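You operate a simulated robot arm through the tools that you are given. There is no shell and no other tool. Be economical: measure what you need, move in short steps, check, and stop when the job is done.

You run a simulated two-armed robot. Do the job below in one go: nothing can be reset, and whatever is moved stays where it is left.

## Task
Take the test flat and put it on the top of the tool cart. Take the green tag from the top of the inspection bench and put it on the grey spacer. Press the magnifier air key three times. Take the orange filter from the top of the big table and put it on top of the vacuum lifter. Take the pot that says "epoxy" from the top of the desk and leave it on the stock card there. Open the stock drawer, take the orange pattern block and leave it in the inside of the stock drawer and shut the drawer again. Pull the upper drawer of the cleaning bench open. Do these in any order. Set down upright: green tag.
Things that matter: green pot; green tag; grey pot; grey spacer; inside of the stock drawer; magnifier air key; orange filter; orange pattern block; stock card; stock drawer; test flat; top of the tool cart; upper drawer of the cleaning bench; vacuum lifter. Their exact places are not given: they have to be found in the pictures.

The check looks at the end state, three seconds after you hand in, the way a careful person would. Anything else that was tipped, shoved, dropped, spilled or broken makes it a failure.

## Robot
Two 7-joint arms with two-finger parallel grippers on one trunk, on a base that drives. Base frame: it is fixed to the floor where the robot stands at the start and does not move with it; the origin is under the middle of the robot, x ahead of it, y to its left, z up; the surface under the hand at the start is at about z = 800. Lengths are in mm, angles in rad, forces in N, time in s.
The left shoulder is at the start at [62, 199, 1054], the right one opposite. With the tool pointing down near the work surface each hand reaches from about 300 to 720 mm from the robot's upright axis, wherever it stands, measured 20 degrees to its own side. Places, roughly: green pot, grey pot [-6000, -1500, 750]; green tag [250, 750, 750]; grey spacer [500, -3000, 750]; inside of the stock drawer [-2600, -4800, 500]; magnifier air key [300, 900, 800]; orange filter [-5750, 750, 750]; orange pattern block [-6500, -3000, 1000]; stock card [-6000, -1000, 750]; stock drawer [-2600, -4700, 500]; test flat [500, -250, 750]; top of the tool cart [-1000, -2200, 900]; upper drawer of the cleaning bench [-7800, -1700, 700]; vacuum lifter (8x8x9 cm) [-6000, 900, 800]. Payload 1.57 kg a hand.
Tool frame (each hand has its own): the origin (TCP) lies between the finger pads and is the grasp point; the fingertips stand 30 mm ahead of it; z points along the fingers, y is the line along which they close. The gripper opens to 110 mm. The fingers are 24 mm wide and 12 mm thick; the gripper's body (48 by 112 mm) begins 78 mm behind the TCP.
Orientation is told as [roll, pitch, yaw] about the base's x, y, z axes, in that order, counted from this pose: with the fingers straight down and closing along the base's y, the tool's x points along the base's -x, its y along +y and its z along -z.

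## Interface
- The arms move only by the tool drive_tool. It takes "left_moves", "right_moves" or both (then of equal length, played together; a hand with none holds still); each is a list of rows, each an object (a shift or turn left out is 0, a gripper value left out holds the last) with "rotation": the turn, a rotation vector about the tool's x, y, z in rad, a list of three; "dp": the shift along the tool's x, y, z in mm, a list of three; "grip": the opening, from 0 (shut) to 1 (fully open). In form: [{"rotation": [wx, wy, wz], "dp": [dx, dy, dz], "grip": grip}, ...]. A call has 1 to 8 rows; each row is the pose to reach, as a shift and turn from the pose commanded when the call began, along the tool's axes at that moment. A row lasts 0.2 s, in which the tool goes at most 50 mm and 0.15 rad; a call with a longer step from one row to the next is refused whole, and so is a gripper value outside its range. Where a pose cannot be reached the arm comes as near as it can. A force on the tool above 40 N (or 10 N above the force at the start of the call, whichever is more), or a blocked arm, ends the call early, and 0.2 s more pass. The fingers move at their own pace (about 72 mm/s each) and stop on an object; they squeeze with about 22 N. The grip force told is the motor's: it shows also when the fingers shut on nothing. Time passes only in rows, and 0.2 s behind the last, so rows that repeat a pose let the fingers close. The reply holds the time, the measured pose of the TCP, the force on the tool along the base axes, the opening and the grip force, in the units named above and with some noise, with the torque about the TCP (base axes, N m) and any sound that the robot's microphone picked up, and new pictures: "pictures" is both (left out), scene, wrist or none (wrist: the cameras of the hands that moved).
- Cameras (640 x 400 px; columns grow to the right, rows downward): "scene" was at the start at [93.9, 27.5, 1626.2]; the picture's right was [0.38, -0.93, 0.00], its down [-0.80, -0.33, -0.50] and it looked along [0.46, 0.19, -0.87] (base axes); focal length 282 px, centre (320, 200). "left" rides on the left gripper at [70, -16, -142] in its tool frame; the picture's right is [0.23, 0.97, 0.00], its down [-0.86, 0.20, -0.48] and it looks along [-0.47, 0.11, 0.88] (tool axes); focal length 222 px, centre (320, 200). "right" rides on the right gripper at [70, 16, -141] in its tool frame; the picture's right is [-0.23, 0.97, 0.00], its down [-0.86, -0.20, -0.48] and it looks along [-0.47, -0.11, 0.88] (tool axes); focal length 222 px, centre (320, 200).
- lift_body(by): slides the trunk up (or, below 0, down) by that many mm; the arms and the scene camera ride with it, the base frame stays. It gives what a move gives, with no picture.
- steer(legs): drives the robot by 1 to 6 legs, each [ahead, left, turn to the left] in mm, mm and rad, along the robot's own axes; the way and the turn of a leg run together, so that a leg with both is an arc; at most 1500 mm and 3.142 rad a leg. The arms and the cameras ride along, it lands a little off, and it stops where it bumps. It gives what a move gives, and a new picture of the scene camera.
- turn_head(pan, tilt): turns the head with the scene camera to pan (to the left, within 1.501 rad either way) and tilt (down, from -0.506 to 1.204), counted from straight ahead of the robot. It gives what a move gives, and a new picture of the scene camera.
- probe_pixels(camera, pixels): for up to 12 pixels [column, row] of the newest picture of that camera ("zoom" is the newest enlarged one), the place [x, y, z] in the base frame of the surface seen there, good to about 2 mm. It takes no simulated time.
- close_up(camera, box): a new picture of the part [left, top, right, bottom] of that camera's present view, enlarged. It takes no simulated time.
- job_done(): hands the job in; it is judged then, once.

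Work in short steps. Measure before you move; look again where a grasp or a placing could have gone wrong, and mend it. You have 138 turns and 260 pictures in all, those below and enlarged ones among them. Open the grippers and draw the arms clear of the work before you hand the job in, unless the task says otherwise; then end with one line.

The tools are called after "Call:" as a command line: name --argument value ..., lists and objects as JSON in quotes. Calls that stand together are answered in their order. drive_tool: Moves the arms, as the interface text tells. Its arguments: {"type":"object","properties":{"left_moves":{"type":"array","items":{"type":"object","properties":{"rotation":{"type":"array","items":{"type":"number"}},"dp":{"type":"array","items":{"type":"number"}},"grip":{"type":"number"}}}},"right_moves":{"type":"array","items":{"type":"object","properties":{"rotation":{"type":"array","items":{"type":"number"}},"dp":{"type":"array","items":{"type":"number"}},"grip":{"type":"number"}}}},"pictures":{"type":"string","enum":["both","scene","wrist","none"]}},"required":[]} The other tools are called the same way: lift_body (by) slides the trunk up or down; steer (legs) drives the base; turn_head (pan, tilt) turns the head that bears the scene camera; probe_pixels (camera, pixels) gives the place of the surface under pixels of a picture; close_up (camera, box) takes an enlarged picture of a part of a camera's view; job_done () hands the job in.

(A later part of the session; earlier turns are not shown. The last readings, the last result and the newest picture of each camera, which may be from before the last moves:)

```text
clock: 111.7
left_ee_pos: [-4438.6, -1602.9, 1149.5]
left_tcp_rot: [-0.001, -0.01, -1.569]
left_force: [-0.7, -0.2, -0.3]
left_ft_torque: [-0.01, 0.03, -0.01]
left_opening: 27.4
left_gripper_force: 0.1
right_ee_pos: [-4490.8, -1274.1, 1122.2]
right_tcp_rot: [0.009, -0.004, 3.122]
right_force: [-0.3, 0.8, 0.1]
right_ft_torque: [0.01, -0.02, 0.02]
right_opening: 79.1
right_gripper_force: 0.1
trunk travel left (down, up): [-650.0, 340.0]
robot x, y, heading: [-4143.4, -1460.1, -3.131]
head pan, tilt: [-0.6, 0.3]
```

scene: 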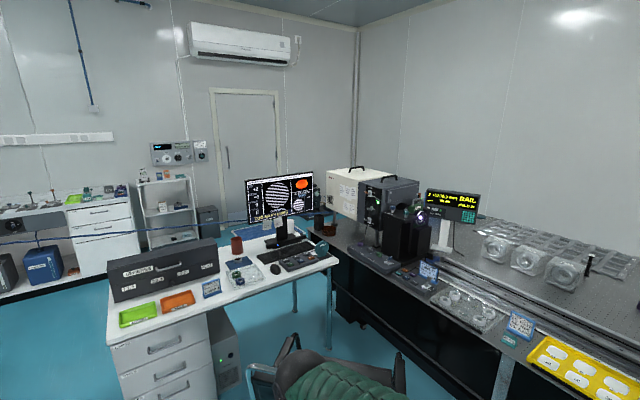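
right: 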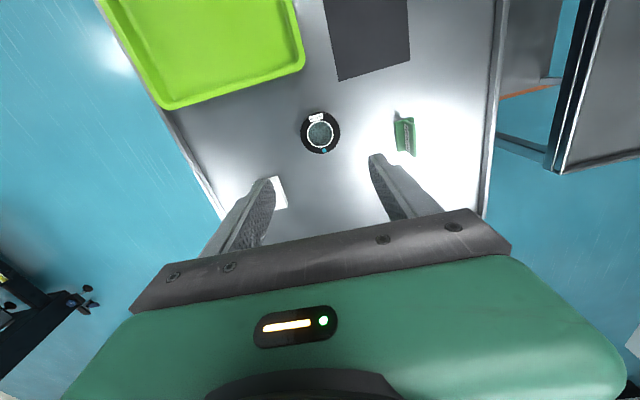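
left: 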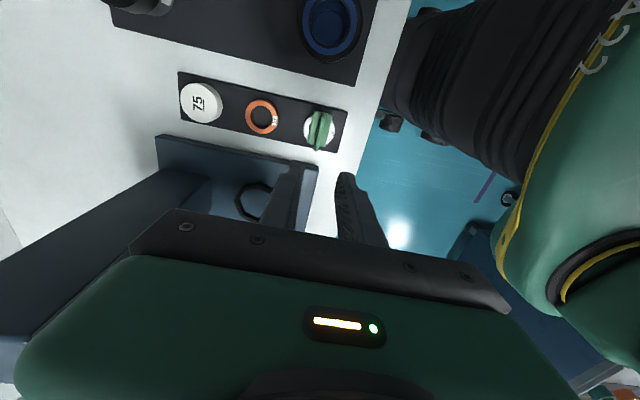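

The hose runs from the dispatch bench to the big table's far end. I look at the big table's far end closely for the filter and lifter, and probe its surfaces.

Call:
close_up --camera "scene" --box '[220, 150, 480, 310]'

Call:
probe_pixels --camera "scene" --pixels '[[500, 370], [365, 260], [460, 300], [345, 240], [345, 200], [400, 240], [475, 250], [560, 300], [450, 235], [600, 255], [630, 255], [335, 300]]'

```text
2.46 times, centred on (350, 230) of scene
```

zoom: 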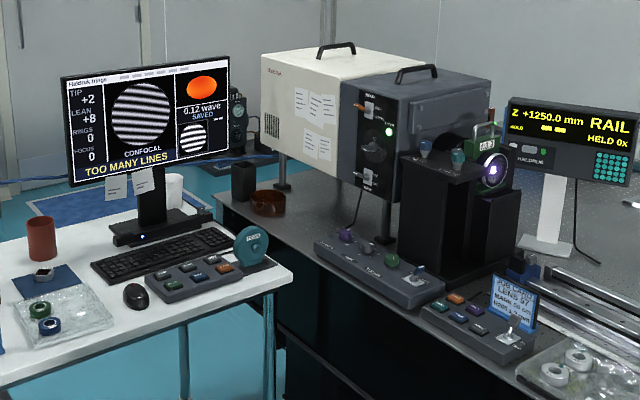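

```text
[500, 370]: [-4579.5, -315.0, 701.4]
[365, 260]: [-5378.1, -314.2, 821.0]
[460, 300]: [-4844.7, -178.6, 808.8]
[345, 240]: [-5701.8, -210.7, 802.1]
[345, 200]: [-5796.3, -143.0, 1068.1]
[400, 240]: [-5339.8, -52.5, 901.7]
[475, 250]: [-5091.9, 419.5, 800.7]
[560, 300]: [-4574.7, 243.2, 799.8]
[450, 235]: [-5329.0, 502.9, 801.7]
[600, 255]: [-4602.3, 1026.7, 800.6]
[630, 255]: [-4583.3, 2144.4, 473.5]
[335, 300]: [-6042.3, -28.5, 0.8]
```

The big table can be reached from its north side for the filter. First the desk: I look down at the chair and the desk front to plan the approach.

Call:
turn_head --pan -0.35 --tilt 0.7

Call:
probe_pixels --camera "scene" --pixels '[[290, 200], [300, 215], [315, 230], [290, 230], [340, 200], [360, 215], [380, 180], [270, 215]]'

```text
clock: 112.5
left_ee_pos: [-4438.0, -1603.1, 1148.0]
left_tcp_rot: [0.001, -0.009, -1.57]
left_force: [0.3, 0.0, -0.5]
left_ft_torque: [0.0, 0.02, -0.05]
left_opening: 27.0
left_gripper_force: 0.1
right_ee_pos: [-4490.5, -1274.8, 1121.9]
right_tcp_rot: [0.01, -0.005, 3.123]
right_force: [-0.3, -0.4, -0.6]
right_ft_torque: [0.02, -0.02, 0.0]
right_opening: 79.2
right_gripper_force: 0.0
trunk travel left (down, up): [-650.0, 340.0]
robot x, y, heading: [-4145.6, -1460.1, -3.137]
head pan, tilt: [-0.351, 0.7]
```

scene: 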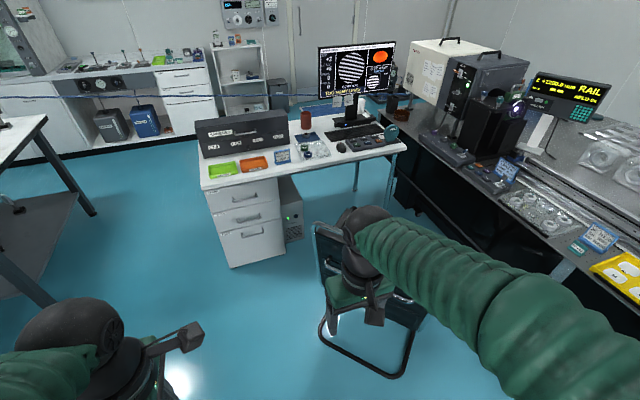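

```text
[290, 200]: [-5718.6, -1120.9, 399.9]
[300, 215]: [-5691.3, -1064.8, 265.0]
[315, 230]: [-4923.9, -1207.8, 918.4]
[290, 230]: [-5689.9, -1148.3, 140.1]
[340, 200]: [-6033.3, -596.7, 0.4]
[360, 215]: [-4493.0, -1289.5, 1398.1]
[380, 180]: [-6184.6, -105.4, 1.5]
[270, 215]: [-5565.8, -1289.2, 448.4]
```

The chair's nearest corner is at (-4924,-1208). I shift to y≈-1640 and drive ahead to x≈-5200, then look at the desk.

Call:
steer --legs '[[0, 180, 0], [1050, 0, 0]]'

Call:
turn_head --pan -0.5 --tilt 0.75

```text
clock: 119.1
left_ee_pos: [-5489.2, -1801.1, 1148.1]
left_tcp_rot: [-0.001, -0.009, -1.56]
left_force: [-0.2, -0.9, 0.3]
left_ft_torque: [0.02, 0.0, 0.01]
left_opening: 27.6
left_gripper_force: 0.1
right_ee_pos: [-5544.9, -1472.0, 1121.9]
right_tcp_rot: [0.009, -0.005, 3.131]
right_force: [-0.2, -0.5, -0.1]
right_ft_torque: [-0.01, 0.04, -0.02]
right_opening: 79.2
right_gripper_force: 0.1
trunk travel left (down, up): [-650.0, 340.0]
robot x, y, heading: [-5198.3, -1649.4, -3.124]
head pan, tilt: [-0.351, 0.7]
```

scene: 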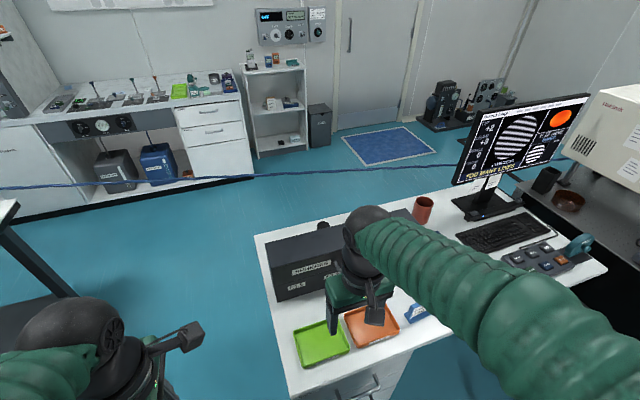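

```text
clock: 119.8
left_ee_pos: [-5490.4, -1800.6, 1148.4]
left_tcp_rot: [0.001, -0.01, -1.56]
left_force: [0.1, -0.1, 0.0]
left_ft_torque: [0.0, -0.02, 0.02]
left_opening: 27.6
left_gripper_force: 0.0
right_ee_pos: [-5546.1, -1470.5, 1121.9]
right_tcp_rot: [0.011, -0.004, 3.132]
right_force: [-0.3, 0.5, 0.5]
right_ft_torque: [-0.06, 0.02, -0.01]
right_opening: 79.1
right_gripper_force: 0.1
trunk travel left (down, up): [-650.0, 340.0]
robot x, y, heading: [-5197.7, -1650.7, -3.123]
head pan, tilt: [-0.499, 0.75]
```

scene: 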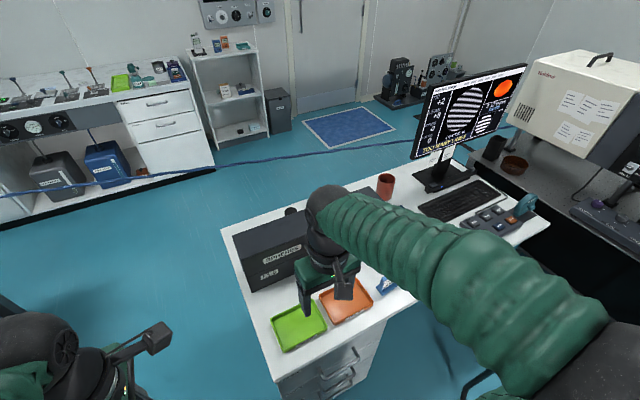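

A dark lid shows behind the SPHERES box at (290,212). The right wrist camera looks ahead and down; I extend the hand over the box and look.

Call:
drive_tool --right_moves '[{"dp": [-45, 0, -10]}, {"dp": [-90, 0, -20]}, {"dp": [-135, 0, -20]}]' --pictures "wrist"

Call:
close_up --camera "scene" --box '[210, 140, 260, 170]'

Call:
probe_pixels --camera "zoom" --pixels '[[160, 225], [320, 210], [480, 190], [320, 205], [320, 215], [320, 200]]'

```text
clock: 120.6
left_ee_pos: [-5492.0, -1799.7, 1147.9]
left_tcp_rot: [0.001, -0.008, -1.56]
left_force: [-0.8, -0.7, -0.4]
left_ft_torque: [0.01, -0.03, -0.02]
left_opening: 27.4
left_gripper_force: 0.0
right_ee_pos: [-5682.8, -1469.9, 1142.8]
right_tcp_rot: [0.011, 0.0, 3.131]
right_force: [-0.5, 0.3, 0.1]
right_ft_torque: [0.0, -0.01, 0.0]
right_opening: 79.1
right_gripper_force: 0.1
trunk travel left (down, up): [-650.0, 340.0]
robot x, y, heading: [-5196.1, -1653.8, -3.125]
head pan, tilt: [-0.499, 0.75]
```

right: 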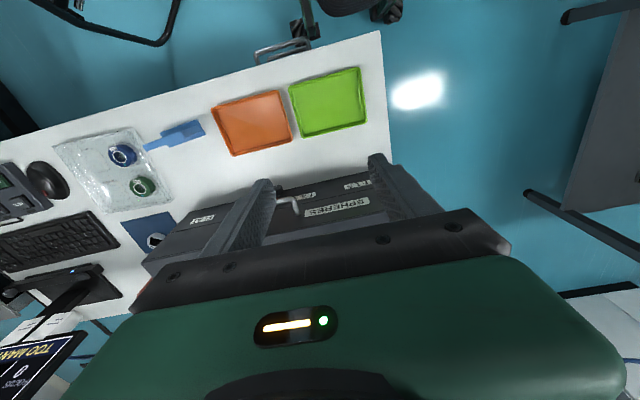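

```text
12.80 times, centred on (235, 155) of scene
```

zoom: 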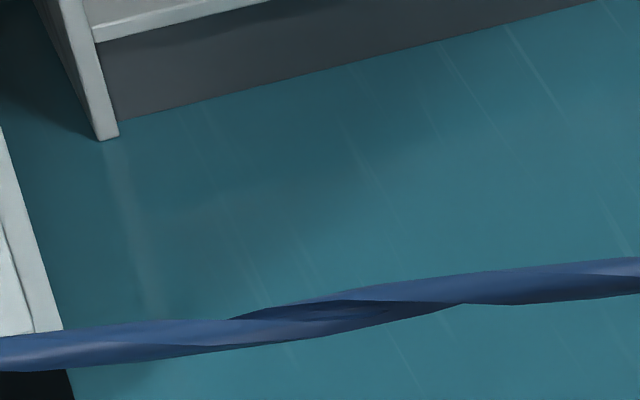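

```text
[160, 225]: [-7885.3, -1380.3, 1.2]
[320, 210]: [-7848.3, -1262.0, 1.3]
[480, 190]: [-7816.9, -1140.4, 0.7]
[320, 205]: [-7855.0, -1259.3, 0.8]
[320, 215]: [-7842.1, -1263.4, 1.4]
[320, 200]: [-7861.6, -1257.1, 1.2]
```

The wrist camera mostly sees the near side. I raise the trunk so the head camera looks over the box.

Call:
lift_body --by 330

Call:
turn_head --pan -0.2 --tilt 0.85

```text
clock: 123.8
left_ee_pos: [-5491.0, -1799.9, 1476.4]
left_tcp_rot: [-0.001, -0.009, -1.559]
left_force: [-0.2, 0.5, -0.2]
left_ft_torque: [-0.01, 0.01, -0.02]
left_opening: 27.5
left_gripper_force: 0.0
right_ee_pos: [-5681.7, -1469.8, 1473.0]
right_tcp_rot: [0.009, -0.005, 3.13]
right_force: [0.6, -0.2, 0.3]
right_ft_torque: [-0.01, 0.05, -0.03]
right_opening: 79.1
right_gripper_force: 0.0
trunk travel left (down, up): [-980.0, 10.0]
robot x, y, heading: [-5193.8, -1654.8, -3.127]
head pan, tilt: [-0.499, 0.75]
```

```text
clock: 124.6
left_ee_pos: [-5491.1, -1800.4, 1477.8]
left_tcp_rot: [0.0, -0.01, -1.559]
left_force: [0.3, 0.0, 0.1]
left_ft_torque: [-0.02, 0.0, -0.02]
left_opening: 27.3
left_gripper_force: 0.0
right_ee_pos: [-5682.0, -1470.0, 1473.8]
right_tcp_rot: [0.012, -0.006, 3.13]
right_force: [-0.3, -0.1, 0.3]
right_ft_torque: [0.01, 0.02, -0.01]
right_opening: 79.3
right_gripper_force: 0.1
trunk travel left (down, up): [-980.0, 10.0]
robot x, y, heading: [-5194.3, -1650.4, -3.123]
head pan, tilt: [-0.201, 0.85]
```

scene: 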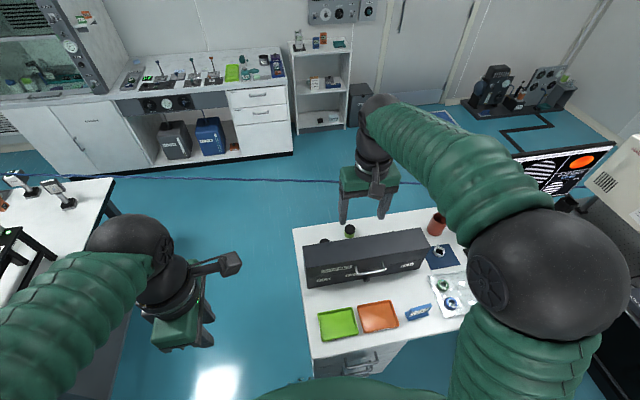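

Two pots stand behind the box: a dark one at (324,242) and a green-topped one at (349,231). I enlarge and probe, and look at the blue card too.

Call:
close_up --camera "scene" --box '[300, 210, 400, 275]'

Call:
close_up --camera "scene" --box '[410, 205, 480, 325]'

Call:
probe_pixels --camera "scene" --pixels '[[324, 242], [349, 228], [349, 233], [330, 238], [441, 255], [430, 262], [450, 262], [436, 228], [360, 240], [300, 215], [425, 235], [310, 340]]'

```text
6.15 times, centred on (350, 242) of scene
```

zoom: 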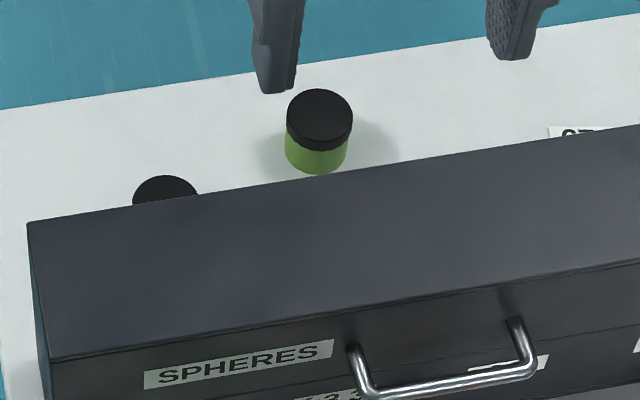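

```text
3.33 times, centred on (445, 265) of scene
```

zoom: 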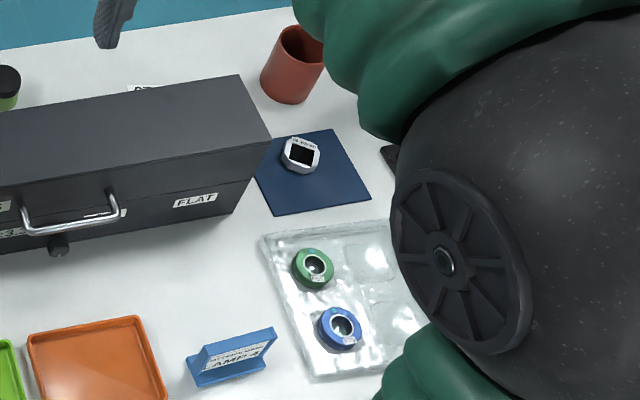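

```text
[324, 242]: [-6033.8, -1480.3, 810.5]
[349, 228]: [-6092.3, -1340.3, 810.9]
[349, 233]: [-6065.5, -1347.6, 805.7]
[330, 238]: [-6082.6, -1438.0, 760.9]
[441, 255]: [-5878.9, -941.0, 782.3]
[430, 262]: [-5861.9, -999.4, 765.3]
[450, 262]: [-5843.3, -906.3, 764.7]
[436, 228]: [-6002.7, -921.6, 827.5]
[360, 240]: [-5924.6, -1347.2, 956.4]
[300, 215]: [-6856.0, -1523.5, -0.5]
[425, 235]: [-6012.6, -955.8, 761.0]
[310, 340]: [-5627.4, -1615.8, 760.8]
```

A white card labelled "ST…" peeks out behind the box at about (394,231); the blue sheet holds a clamp ring. I probe the card's corner and check its text.

Call:
close_up --camera "scene" --box '[380, 222, 412, 242]'

Call:
probe_pixels --camera "scene" --pixels '[[392, 230], [398, 230], [403, 229], [390, 231]]'

Call:
drive_tool --right_moves '[{"dp": [45, 0, 0]}, {"dp": [90, 0, 0]}, {"dp": [135, 0, 0]}]' --pictures "scene"

```text
16.00 times, centred on (396, 232) of scene
```

zoom: 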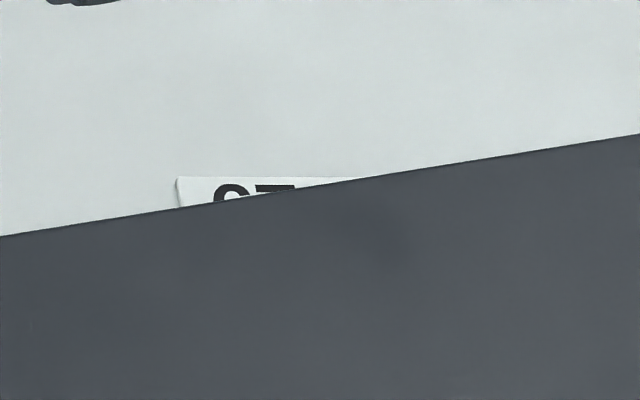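

```text
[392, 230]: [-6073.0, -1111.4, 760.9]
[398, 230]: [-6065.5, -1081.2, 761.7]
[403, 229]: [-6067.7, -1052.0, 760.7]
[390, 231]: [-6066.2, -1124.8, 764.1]
```

```text
clock: 125.4
left_ee_pos: [-5487.1, -1799.3, 1479.1]
left_tcp_rot: [-0.003, -0.008, -1.559]
left_force: [0.3, 0.4, 0.2]
left_ft_torque: [-0.03, 0.0, 0.01]
left_opening: 27.8
left_gripper_force: 0.0
right_ee_pos: [-5540.9, -1471.3, 1476.7]
right_tcp_rot: [0.01, -0.009, 3.132]
right_force: [1.2, 1.7, -0.3]
right_ft_torque: [-0.01, 0.04, 0.02]
right_opening: 79.3
right_gripper_force: 0.1
trunk travel left (down, up): [-980.0, 10.0]
robot x, y, heading: [-5198.8, -1652.8, -3.124]
head pan, tilt: [-0.201, 0.85]
```

scene: 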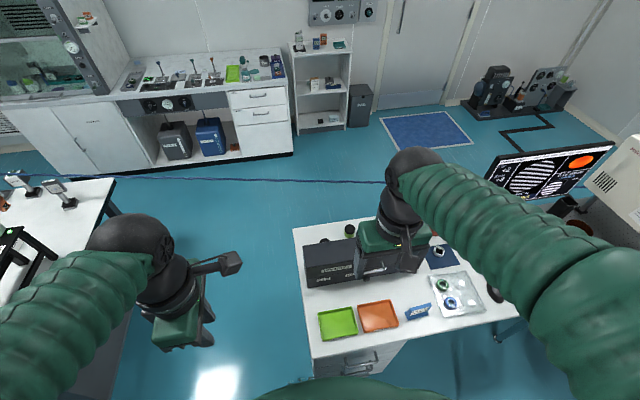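

The stock card's back edge is at x≈-6068, y from about -1130 on. I need the hose's line near the desk: I probe it in tight zooms.

Call:
close_up --camera "scene" --box '[350, 170, 382, 190]'

Call:
probe_pixels --camera "zoom" --pixels '[[300, 225], [300, 230], [300, 235], [300, 240], [300, 220], [300, 215], [300, 245], [300, 250], [300, 210], [300, 205]]'

Call:
close_up --camera "scene" --box '[110, 166, 142, 186]'

Call:
probe_pixels --camera "zoom" --pixels '[[400, 190], [400, 195], [400, 200], [400, 205], [400, 210], [400, 215], [400, 220], [400, 185], [400, 180], [400, 225]]'

```text
16.00 times, centred on (366, 180) of scene
```

zoom: 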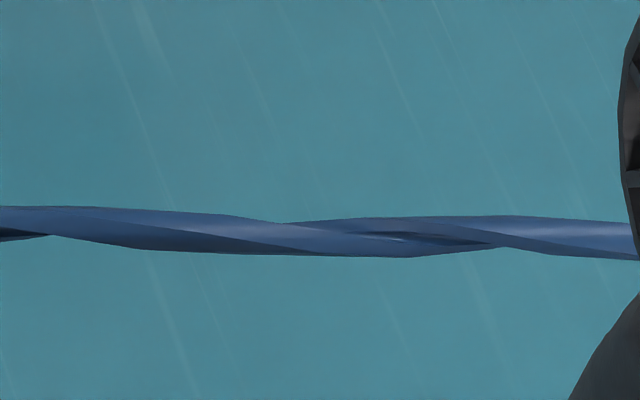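

```text
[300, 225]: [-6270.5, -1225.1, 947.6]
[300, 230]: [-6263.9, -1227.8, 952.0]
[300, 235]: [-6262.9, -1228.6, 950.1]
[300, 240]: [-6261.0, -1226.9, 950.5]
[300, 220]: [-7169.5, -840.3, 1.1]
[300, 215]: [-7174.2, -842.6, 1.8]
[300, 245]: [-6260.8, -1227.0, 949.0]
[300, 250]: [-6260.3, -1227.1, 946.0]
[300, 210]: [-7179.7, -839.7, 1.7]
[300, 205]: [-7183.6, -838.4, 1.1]
```

```text
16.00 times, centred on (126, 176) of scene
```

zoom: 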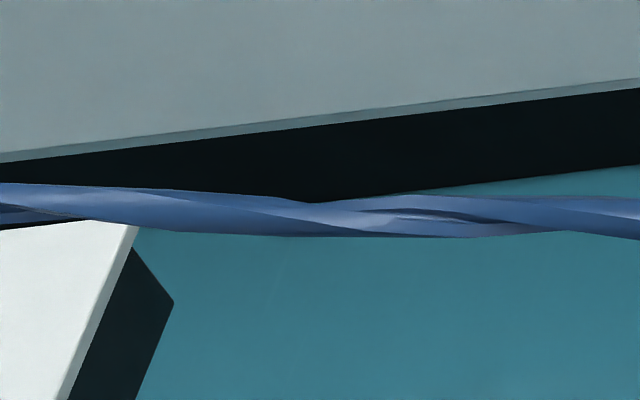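

```text
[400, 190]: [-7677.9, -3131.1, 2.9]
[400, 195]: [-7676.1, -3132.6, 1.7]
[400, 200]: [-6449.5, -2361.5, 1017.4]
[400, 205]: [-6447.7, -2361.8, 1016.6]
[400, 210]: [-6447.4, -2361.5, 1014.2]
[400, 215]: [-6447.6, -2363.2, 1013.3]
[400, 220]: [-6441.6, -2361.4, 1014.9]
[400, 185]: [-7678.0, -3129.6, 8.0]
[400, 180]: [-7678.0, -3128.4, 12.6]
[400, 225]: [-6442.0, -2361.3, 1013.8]
```

Hose: z≈1015 at y −2361, 949 at y −1227, so it rises toward the dispatch bench (≈1100 near y −4000), and with the trunk lowered 650 the robot should pass under there. I drive to y≈-3650 and look.

Call:
steer --legs '[[100, 0, -0.015], [-150, 0, 0], [0, 1000, 0], [0, 950, 0]]'

Call:
turn_head --pan 0.1 --tilt 0.5

```text
clock: 137.0
left_ee_pos: [-5432.9, -3775.7, 1478.0]
left_tcp_rot: [-0.001, -0.011, -1.558]
left_force: [0.2, -0.5, 0.0]
left_ft_torque: [0.0, -0.01, 0.0]
left_opening: 27.6
left_gripper_force: 0.1
right_ee_pos: [-5488.8, -3446.7, 1475.7]
right_tcp_rot: [0.013, -0.006, 3.133]
right_force: [0.3, -1.1, 0.2]
right_ft_torque: [-0.02, 0.04, -0.01]
right_opening: 79.1
right_gripper_force: 0.1
trunk travel left (down, up): [-980.0, 10.0]
robot x, y, heading: [-5141.8, -3629.0, -3.126]
head pan, tilt: [-0.201, 0.85]
```

scene: 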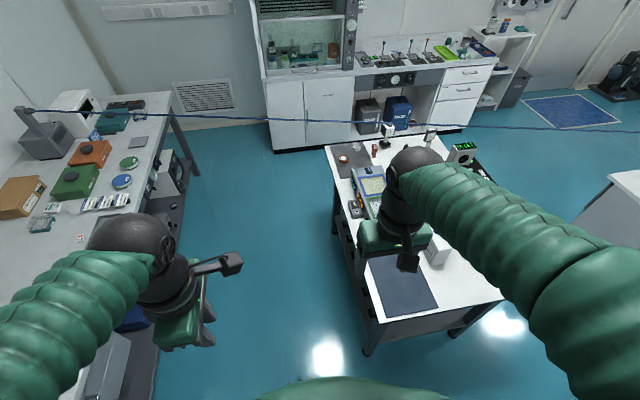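

```text
clock: 137.8
left_ee_pos: [-5434.3, -3779.3, 1479.2]
left_tcp_rot: [0.001, -0.009, -1.559]
left_force: [-0.1, 0.2, 0.2]
left_ft_torque: [-0.02, 0.02, -0.03]
left_opening: 27.4
left_gripper_force: 0.1
right_ee_pos: [-5488.8, -3451.8, 1475.4]
right_tcp_rot: [0.01, -0.006, 3.132]
right_force: [-0.2, -0.1, 0.8]
right_ft_torque: [0.02, 0.01, 0.0]
right_opening: 79.0
right_gripper_force: 0.1
trunk travel left (down, up): [-980.0, 10.0]
robot x, y, heading: [-5139.7, -3630.5, -3.121]
head pan, tilt: [0.099, 0.499]
```

scene: 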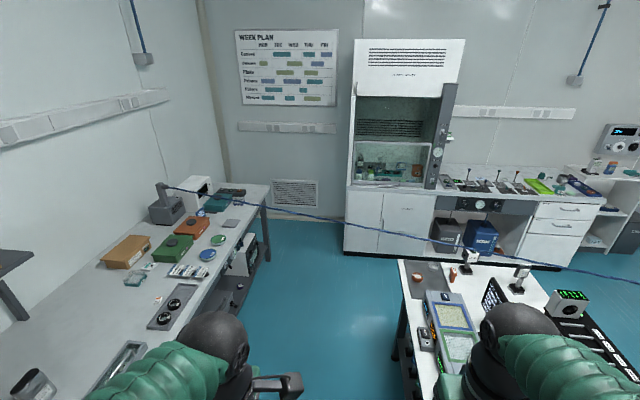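

I see the corridor between dispatch bench and table. I probe the edges and the hose over it, and the red/orange block on the table at (417,278).

Call:
probe_pixels --camera "scene" --pixels '[[265, 205], [225, 285], [402, 330], [400, 265], [265, 270], [417, 278], [452, 275], [160, 200], [345, 250], [170, 188]]'

Call:
close_up --camera "scene" --box '[290, 205, 322, 225]'

Call:
probe_pixels --camera "zoom" --pixels '[[320, 170], [320, 180], [320, 190], [320, 200], [320, 210], [320, 220], [320, 230], [320, 240]]'

Call:
close_up --camera "scene" --box '[390, 240, 630, 390]'

```text
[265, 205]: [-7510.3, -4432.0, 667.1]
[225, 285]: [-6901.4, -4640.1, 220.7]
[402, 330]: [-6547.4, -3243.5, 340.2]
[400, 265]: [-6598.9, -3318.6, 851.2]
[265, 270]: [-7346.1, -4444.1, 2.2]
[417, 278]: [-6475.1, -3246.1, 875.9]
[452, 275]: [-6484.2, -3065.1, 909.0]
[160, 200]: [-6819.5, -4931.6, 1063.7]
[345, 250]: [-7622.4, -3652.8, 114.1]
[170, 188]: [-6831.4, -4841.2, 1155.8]
```

```text
16.00 times, centred on (306, 215) of scene
```

zoom: 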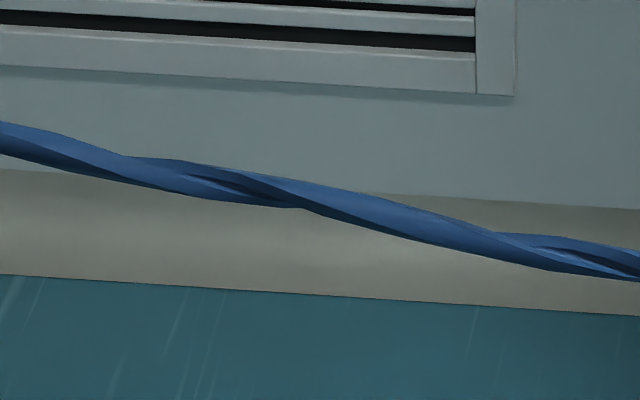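

```text
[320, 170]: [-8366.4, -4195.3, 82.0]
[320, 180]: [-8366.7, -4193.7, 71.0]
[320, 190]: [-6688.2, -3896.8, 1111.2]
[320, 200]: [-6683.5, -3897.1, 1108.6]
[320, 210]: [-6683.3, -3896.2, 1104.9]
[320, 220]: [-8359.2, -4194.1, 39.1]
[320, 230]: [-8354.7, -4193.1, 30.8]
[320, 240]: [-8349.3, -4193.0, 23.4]
```

```text
2.67 times, centred on (510, 315) of scene
```

zoom: 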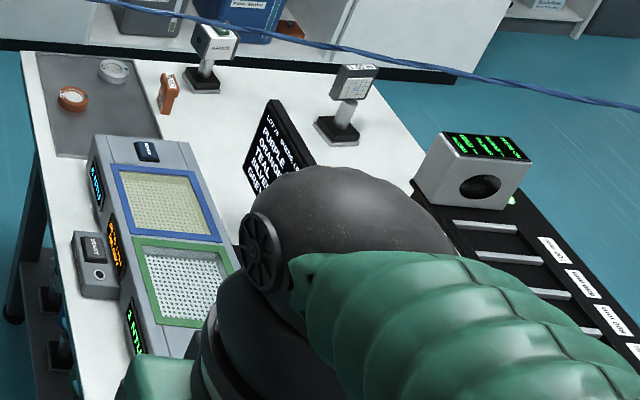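

Hose is at z≈1105 over the corridor (y −3897). I enlarge the orange upright piece on the table at (452,275).

Call:
close_up --camera "scene" --box '[400, 255, 480, 305]'

Call:
close_up --camera "scene" --box '[110, 170, 270, 280]'

```text
8.00 times, centred on (440, 280) of scene
```

zoom: 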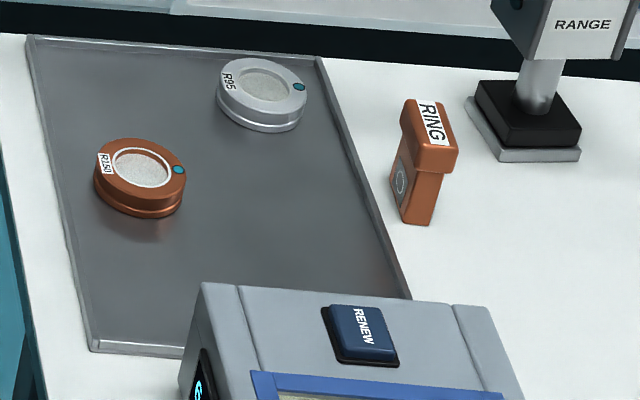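

```text
3.64 times, centred on (190, 225) of scene
```

zoom: 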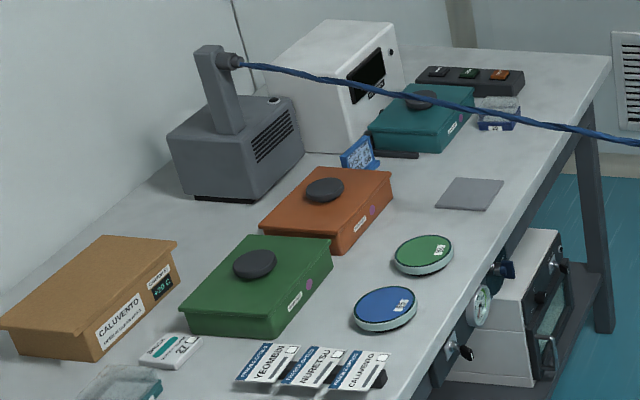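

The orange "RING" block at (-6484,-3065) is the pattern block; I'll fetch it on the way back. Now I lower the trunk fully to pass under the hose.

Call:
steer --legs '[[0, 270, -0.02]]'

Call:
lift_body --by -980

Call:
turn_head --pan 0.0 --tilt 0.0

```text
clock: 139.8
left_ee_pos: [-5435.6, -4039.0, 1478.6]
left_tcp_rot: [-0.001, -0.012, -1.586]
left_force: [0.2, 0.3, -0.6]
left_ft_torque: [0.01, 0.02, -0.02]
left_opening: 27.6
left_gripper_force: 0.1
right_ee_pos: [-5482.3, -3709.0, 1474.5]
right_tcp_rot: [0.014, -0.005, 3.105]
right_force: [0.1, -0.1, 0.2]
right_ft_torque: [0.02, 0.04, -0.02]
right_opening: 79.1
right_gripper_force: 0.1
trunk travel left (down, up): [-980.0, 10.0]
robot x, y, heading: [-5138.1, -3901.4, 3.132]
head pan, tilt: [0.099, 0.499]
```

scene: 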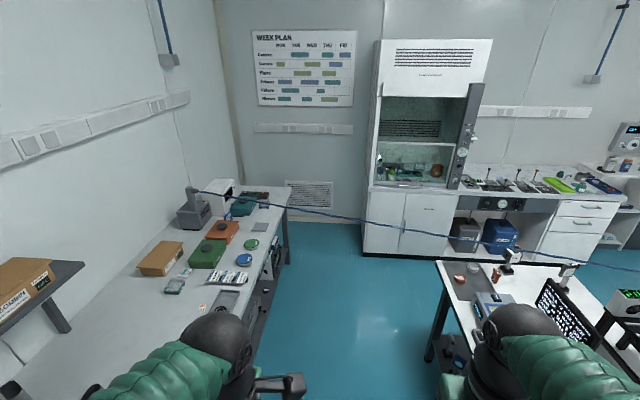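

```text
refused: -980 is not a number from -400 to 400
```

```text
clock: 140.7
left_ee_pos: [-5435.2, -4039.5, 1478.8]
left_tcp_rot: [0.001, -0.011, -1.585]
left_force: [-0.7, 0.5, 0.1]
left_ft_torque: [0.0, -0.01, -0.03]
left_opening: 27.7
left_gripper_force: 0.0
right_ee_pos: [-5482.4, -3710.6, 1474.8]
right_tcp_rot: [0.012, -0.007, 3.105]
right_force: [0.3, -0.2, 0.0]
right_ft_torque: [0.0, -0.03, 0.0]
right_opening: 79.1
right_gripper_force: 0.0
trunk travel left (down, up): [-980.0, 10.0]
robot x, y, heading: [-5138.2, -3902.2, 3.137]
head pan, tilt: [0.0, 0.0]
```

scene: 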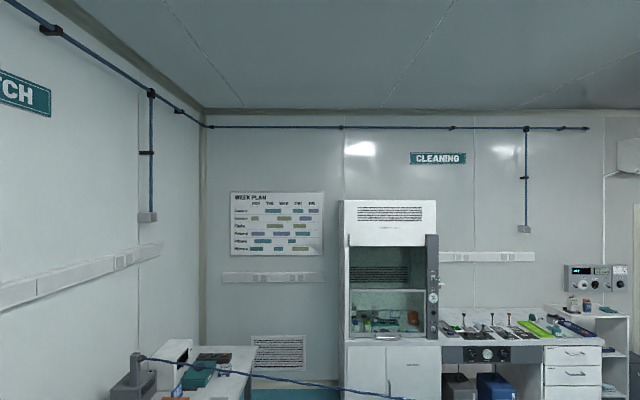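

Lift steps are limited to 400; I lower in three steps, then look ahead.

Call:
lift_body --by -400

Call:
lift_body --by -400

Call:
lift_body --by -170

Call:
turn_head --pan 0.0 --tilt 0.15

```text
clock: 144.5
left_ee_pos: [-5435.2, -4039.2, 1079.4]
left_tcp_rot: [0.0, -0.013, -1.586]
left_force: [-0.6, 0.1, -0.1]
left_ft_torque: [-0.01, 0.01, -0.03]
left_opening: 27.6
left_gripper_force: 0.0
right_ee_pos: [-5482.0, -3708.0, 1075.3]
right_tcp_rot: [0.014, -0.006, 3.104]
right_force: [-0.8, -0.8, -0.6]
right_ft_torque: [0.01, 0.02, 0.0]
right_opening: 79.1
right_gripper_force: 0.0
trunk travel left (down, up): [-580.0, 410.0]
robot x, y, heading: [-5137.7, -3901.8, 3.133]
head pan, tilt: [0.0, 0.0]
```

```text
clock: 148.4
left_ee_pos: [-5434.5, -4037.4, 678.5]
left_tcp_rot: [0.002, -0.012, -1.587]
left_force: [-0.8, -0.5, 0.2]
left_ft_torque: [0.01, -0.02, 0.01]
left_opening: 27.4
left_gripper_force: 0.0
right_ee_pos: [-5481.5, -3708.9, 674.7]
right_tcp_rot: [0.015, -0.005, 3.106]
right_force: [0.0, -0.5, 0.2]
right_ft_torque: [0.02, 0.01, 0.0]
right_opening: 79.3
right_gripper_force: 0.1
trunk travel left (down, up): [-180.0, 810.0]
robot x, y, heading: [-5136.2, -3900.7, 3.138]
head pan, tilt: [0.0, 0.0]
```

```text
clock: 150.3
left_ee_pos: [-5434.6, -4038.9, 508.0]
left_tcp_rot: [0.0, -0.011, -1.586]
left_force: [-0.2, -0.1, -1.8]
left_ft_torque: [0.01, 0.02, 0.03]
left_opening: 27.4
left_gripper_force: 0.1
right_ee_pos: [-5481.3, -3709.1, 504.4]
right_tcp_rot: [0.015, -0.005, 3.103]
right_force: [0.0, -0.2, -0.4]
right_ft_torque: [0.0, -0.03, -0.01]
right_opening: 79.3
right_gripper_force: 0.1
trunk travel left (down, up): [-10.0, 980.0]
robot x, y, heading: [-5140.2, -3897.1, 3.133]
head pan, tilt: [0.0, 0.0]
```

```text
clock: 151.0
left_ee_pos: [-5434.1, -4038.8, 509.7]
left_tcp_rot: [-0.001, -0.012, -1.586]
left_force: [-0.1, 0.0, 0.1]
left_ft_torque: [0.0, -0.02, -0.02]
left_opening: 27.5
left_gripper_force: 0.1
right_ee_pos: [-5481.2, -3709.4, 504.7]
right_tcp_rot: [0.015, -0.005, 3.105]
right_force: [0.1, 0.7, -0.6]
right_ft_torque: [0.0, 0.0, -0.02]
right_opening: 78.9
right_gripper_force: 0.0
trunk travel left (down, up): [-10.0, 980.0]
robot x, y, heading: [-5138.2, -3902.6, 3.137]
head pan, tilt: [0.0, 0.15]
```

scene: 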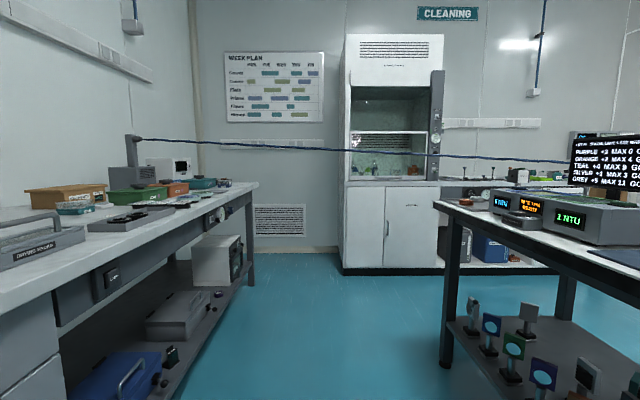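

The head, with level gaze, would sit too near the hose. A safer way to the far side is around the big table's north side, so here I do the pattern block first: I raise the trunk and go to the table's south side, staying east of the hose.

Call:
lift_body --by 400

Call:
lift_body --by 280

Call:
steer --legs '[[900, 0, 0], [0, -220, 0], [0, 0, -0.6]]'

Call:
turn_head --pan 0.0 --tilt 0.75

```text
clock: 154.8
left_ee_pos: [-5434.6, -4038.2, 908.7]
left_tcp_rot: [-0.001, -0.013, -1.587]
left_force: [0.4, -0.2, -0.2]
left_ft_torque: [-0.01, -0.01, -0.01]
left_opening: 27.4
left_gripper_force: 0.0
right_ee_pos: [-5481.0, -3709.6, 905.1]
right_tcp_rot: [0.013, -0.005, 3.106]
right_force: [0.3, -0.4, -0.5]
right_ft_torque: [0.01, 0.03, 0.01]
right_opening: 78.9
right_gripper_force: 0.0
trunk travel left (down, up): [-410.0, 580.0]
robot x, y, heading: [-5136.0, -3899.2, 3.133]
head pan, tilt: [0.0, 0.15]
```

```text
clock: 157.6
left_ee_pos: [-5435.3, -4038.3, 1188.4]
left_tcp_rot: [0.002, -0.013, -1.587]
left_force: [0.3, -0.3, 0.3]
left_ft_torque: [0.01, 0.02, 0.02]
left_opening: 27.1
left_gripper_force: 0.0
right_ee_pos: [-5481.9, -3708.5, 1185.0]
right_tcp_rot: [0.014, -0.006, 3.104]
right_force: [0.1, -0.6, -0.6]
right_ft_torque: [0.02, 0.0, -0.02]
right_opening: 79.4
right_gripper_force: 0.0
trunk travel left (down, up): [-690.0, 300.0]
robot x, y, heading: [-5141.3, -3897.1, 3.131]
head pan, tilt: [0.0, 0.15]
```

```text
clock: 165.3
left_ee_pos: [-6367.2, -3645.8, 1189.4]
left_tcp_rot: [0.0, -0.011, -2.158]
left_force: [-0.4, 0.0, 0.3]
left_ft_torque: [-0.01, -0.04, -0.06]
left_opening: 27.6
left_gripper_force: 0.0
right_ee_pos: [-6227.2, -3344.3, 1184.2]
right_tcp_rot: [0.012, -0.005, 2.534]
right_force: [0.0, -0.2, -0.5]
right_ft_torque: [0.03, -0.04, -0.04]
right_opening: 79.3
right_gripper_force: 0.3
trunk travel left (down, up): [-690.0, 300.0]
robot x, y, heading: [-6042.4, -3691.9, 2.562]
head pan, tilt: [0.0, 0.15]
```

scene: 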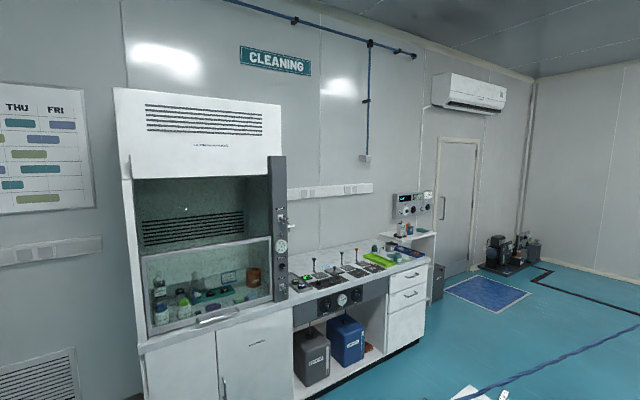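

```text
clock: 166.3
left_ee_pos: [-6366.2, -3644.0, 1189.6]
left_tcp_rot: [0.001, -0.011, -2.159]
left_force: [0.1, -0.1, 0.1]
left_ft_torque: [0.01, -0.01, -0.03]
left_opening: 27.5
left_gripper_force: 0.1
right_ee_pos: [-6226.5, -3343.6, 1184.5]
right_tcp_rot: [0.014, -0.007, 2.534]
right_force: [0.1, -0.6, 0.8]
right_ft_torque: [0.01, -0.03, -0.02]
right_opening: 79.2
right_gripper_force: 0.1
trunk travel left (down, up): [-690.0, 300.0]
robot x, y, heading: [-6042.1, -3686.8, 2.559]
head pan, tilt: [0.0, 0.75]
```

scene: 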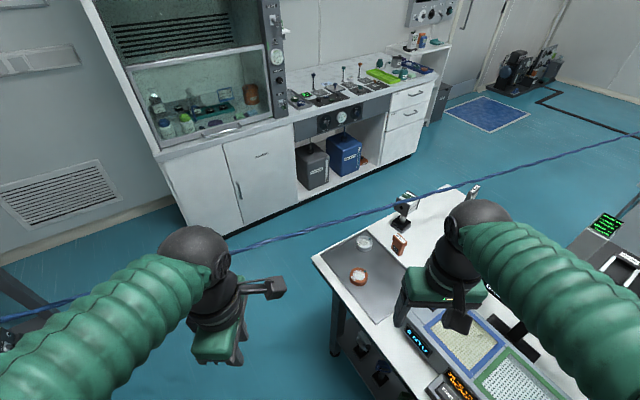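

The block shows at (400,244), the hose passing behind it. I enlarge and probe the block and the hose near it.

Call:
close_up --camera "scene" --box '[370, 185, 450, 265]'

Call:
probe_pixels --camera "scene" --pixels '[[397, 237], [403, 237], [400, 240], [395, 248], [399, 252], [403, 249], [404, 222], [402, 200], [380, 214], [408, 243], [415, 255], [385, 245]]'

```text
5.00 times, centred on (410, 225) of scene
```

zoom: 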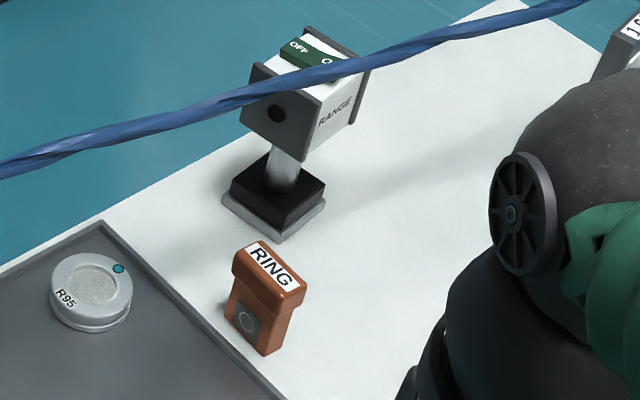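

```text
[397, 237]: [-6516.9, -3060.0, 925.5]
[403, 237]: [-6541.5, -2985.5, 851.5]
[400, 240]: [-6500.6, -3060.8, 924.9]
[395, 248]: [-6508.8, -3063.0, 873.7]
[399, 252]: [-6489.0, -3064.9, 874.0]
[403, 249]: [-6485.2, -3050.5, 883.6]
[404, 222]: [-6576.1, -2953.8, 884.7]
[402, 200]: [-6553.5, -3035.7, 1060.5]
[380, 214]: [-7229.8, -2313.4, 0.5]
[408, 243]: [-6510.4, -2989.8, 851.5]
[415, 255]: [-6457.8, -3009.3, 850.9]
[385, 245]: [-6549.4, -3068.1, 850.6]
```

The block's cap top is z≈925, around (-6503,-3058); the hose passes at (-6553,-3035,1060), so I must lean the tool away to the east. I check what stands east of the block with the right wrist camera and refine block corners.

Call:
close_up --camera "right" --box '[0, 0, 640, 399]'

Call:
close_up --camera "scene" --box '[385, 225, 425, 265]'

Call:
probe_pixels --camera "zoom" --pixels '[[155, 150], [195, 90], [285, 185], [255, 215], [165, 230], [150, 260], [220, 310], [260, 260], [215, 300], [160, 210], [230, 240]]'

```text
1.00 times, centred on (320, 200) of right (not enlarged: the box is as wide or as high as the picture)
```

zoom: 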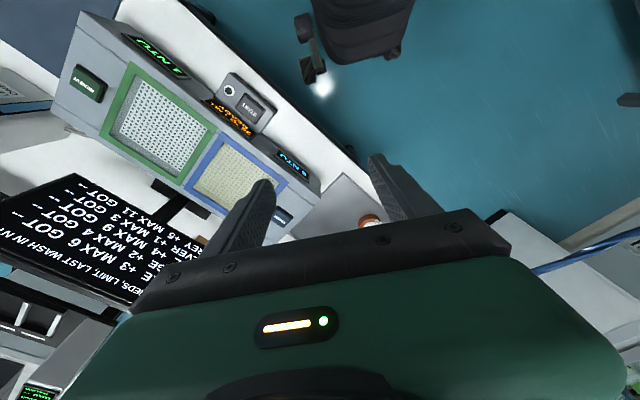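

```text
10.00 times, centred on (405, 245) of scene
```

zoom: 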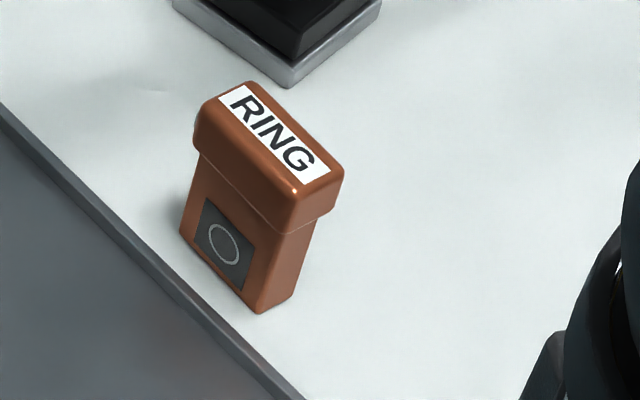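

```text
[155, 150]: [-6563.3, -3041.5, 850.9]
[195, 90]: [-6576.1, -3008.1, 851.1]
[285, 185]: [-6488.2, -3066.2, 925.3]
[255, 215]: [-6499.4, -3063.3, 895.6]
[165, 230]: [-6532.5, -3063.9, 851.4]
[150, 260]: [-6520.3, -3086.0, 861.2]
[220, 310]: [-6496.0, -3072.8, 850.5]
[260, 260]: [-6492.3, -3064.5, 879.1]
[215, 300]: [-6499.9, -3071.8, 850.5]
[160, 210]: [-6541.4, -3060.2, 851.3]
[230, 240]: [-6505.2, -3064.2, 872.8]
```

Call:
probe_pixels --camera "zoom" --pixels '[[208, 105], [245, 86], [335, 165], [298, 192], [270, 135], [322, 200], [308, 240]]'

Call:
close_up --camera "right" --box '[0, 60, 400, 310]'

Call:
probe_pixels --camera "zoom" --pixels '[[130, 190], [20, 230], [190, 260], [215, 300], [330, 230], [440, 250], [270, 230], [100, 90], [320, 235]]'

```text
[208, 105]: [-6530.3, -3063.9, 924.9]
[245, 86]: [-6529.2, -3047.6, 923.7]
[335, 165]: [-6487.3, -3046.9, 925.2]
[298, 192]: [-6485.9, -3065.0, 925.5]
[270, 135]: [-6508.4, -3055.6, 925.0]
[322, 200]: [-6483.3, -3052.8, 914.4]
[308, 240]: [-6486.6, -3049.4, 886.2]
```

```text
1.60 times, centred on (200, 185) of right
```

zoom: 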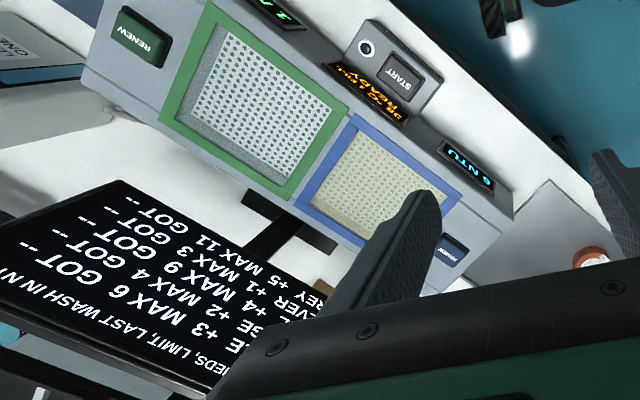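

```text
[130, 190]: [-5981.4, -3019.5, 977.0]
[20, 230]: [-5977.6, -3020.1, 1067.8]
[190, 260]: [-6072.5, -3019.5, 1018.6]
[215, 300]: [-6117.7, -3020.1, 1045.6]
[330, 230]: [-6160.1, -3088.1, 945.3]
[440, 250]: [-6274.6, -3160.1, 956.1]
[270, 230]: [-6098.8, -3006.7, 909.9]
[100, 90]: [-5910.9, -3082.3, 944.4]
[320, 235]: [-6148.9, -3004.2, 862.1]
```

Cap: x −6533…−6483, y −3067…−3045, top 925. I turn the base to face the table (heading 1.57) at x≈-6150 so the left hand, with yaw π, can grip the cap with the tool leaning east.

Call:
steer --legs '[[0, 0, -0.988], [0, 108, 0], [85, 0, 0]]'

Call:
turn_head --pan 0.45 --tilt 0.8

```text
clock: 170.7
left_ee_pos: [-6276.2, -3318.9, 1190.8]
left_tcp_rot: [-0.006, -0.02, 3.134]
left_force: [0.0, 0.5, -0.7]
left_ft_torque: [0.02, 0.03, 0.0]
left_opening: 27.4
left_gripper_force: 0.0
right_ee_pos: [-5948.2, -3267.3, 1185.4]
right_tcp_rot: [0.024, -0.011, 1.543]
right_force: [0.2, -0.1, 0.0]
right_ft_torque: [0.03, 0.06, -0.02]
right_opening: 79.3
right_gripper_force: 0.0
trunk travel left (down, up): [-690.0, 300.0]
robot x, y, heading: [-6150.7, -3604.9, 1.575]
head pan, tilt: [0.0, 0.75]
```

scene: 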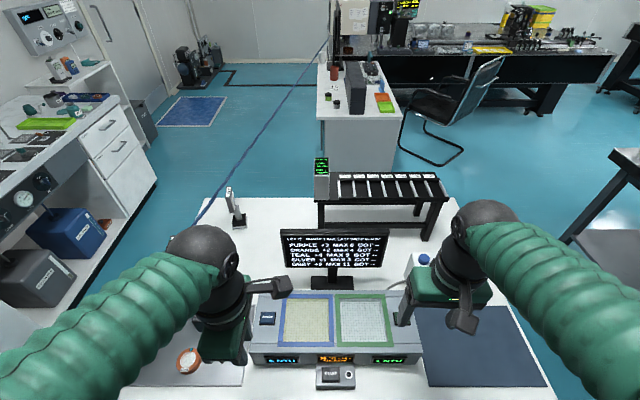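

```text
clock: 171.6
left_ee_pos: [-6269.2, -3309.4, 1189.5]
left_tcp_rot: [0.002, -0.027, 3.132]
left_force: [0.5, 0.5, 0.7]
left_ft_torque: [-0.06, 0.04, -0.01]
left_opening: 27.5
left_gripper_force: 0.1
right_ee_pos: [-5941.0, -3259.7, 1181.4]
right_tcp_rot: [0.027, -0.001, 1.54]
right_force: [0.3, 0.5, 0.0]
right_ft_torque: [-0.05, 0.05, 0.0]
right_opening: 79.2
right_gripper_force: 0.1
trunk travel left (down, up): [-690.0, 300.0]
robot x, y, heading: [-6145.5, -3609.5, 1.577]
head pan, tilt: [0.45, 0.799]
```

scene: 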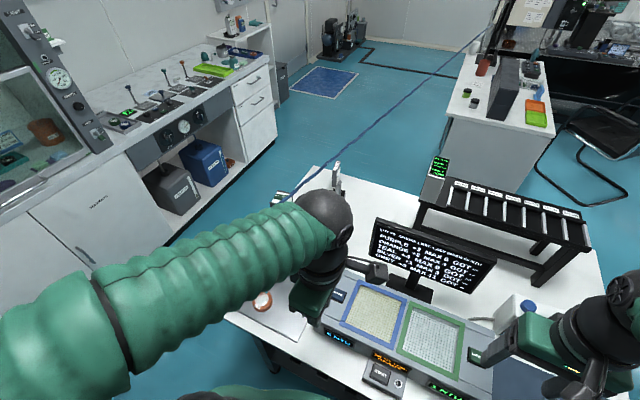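

I check how far out the left arm reaches relative to the hose by probing points on it.

Call:
probe_pixels --camera "scene" --pixels '[[60, 290], [100, 275], [200, 240], [300, 215], [325, 195], [150, 330], [300, 305], [20, 300]]'

Call:
close_up --camera "left" --box '[0, 0, 640, 399]'

```text
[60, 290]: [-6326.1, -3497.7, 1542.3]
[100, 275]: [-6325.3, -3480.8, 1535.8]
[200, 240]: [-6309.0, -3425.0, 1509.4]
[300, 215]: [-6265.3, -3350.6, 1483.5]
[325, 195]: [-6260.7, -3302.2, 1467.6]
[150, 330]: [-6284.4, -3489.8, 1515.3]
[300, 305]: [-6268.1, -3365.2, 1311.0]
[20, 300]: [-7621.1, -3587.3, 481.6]
```

```text
1.00 times, centred on (320, 200) of left (not enlarged: the box is as wide or as high as the picture)
```

zoom: 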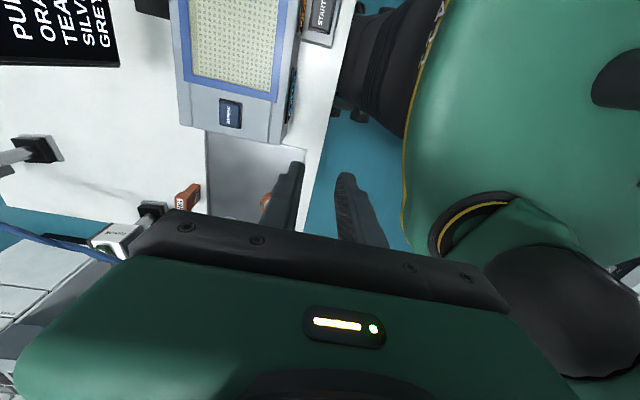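

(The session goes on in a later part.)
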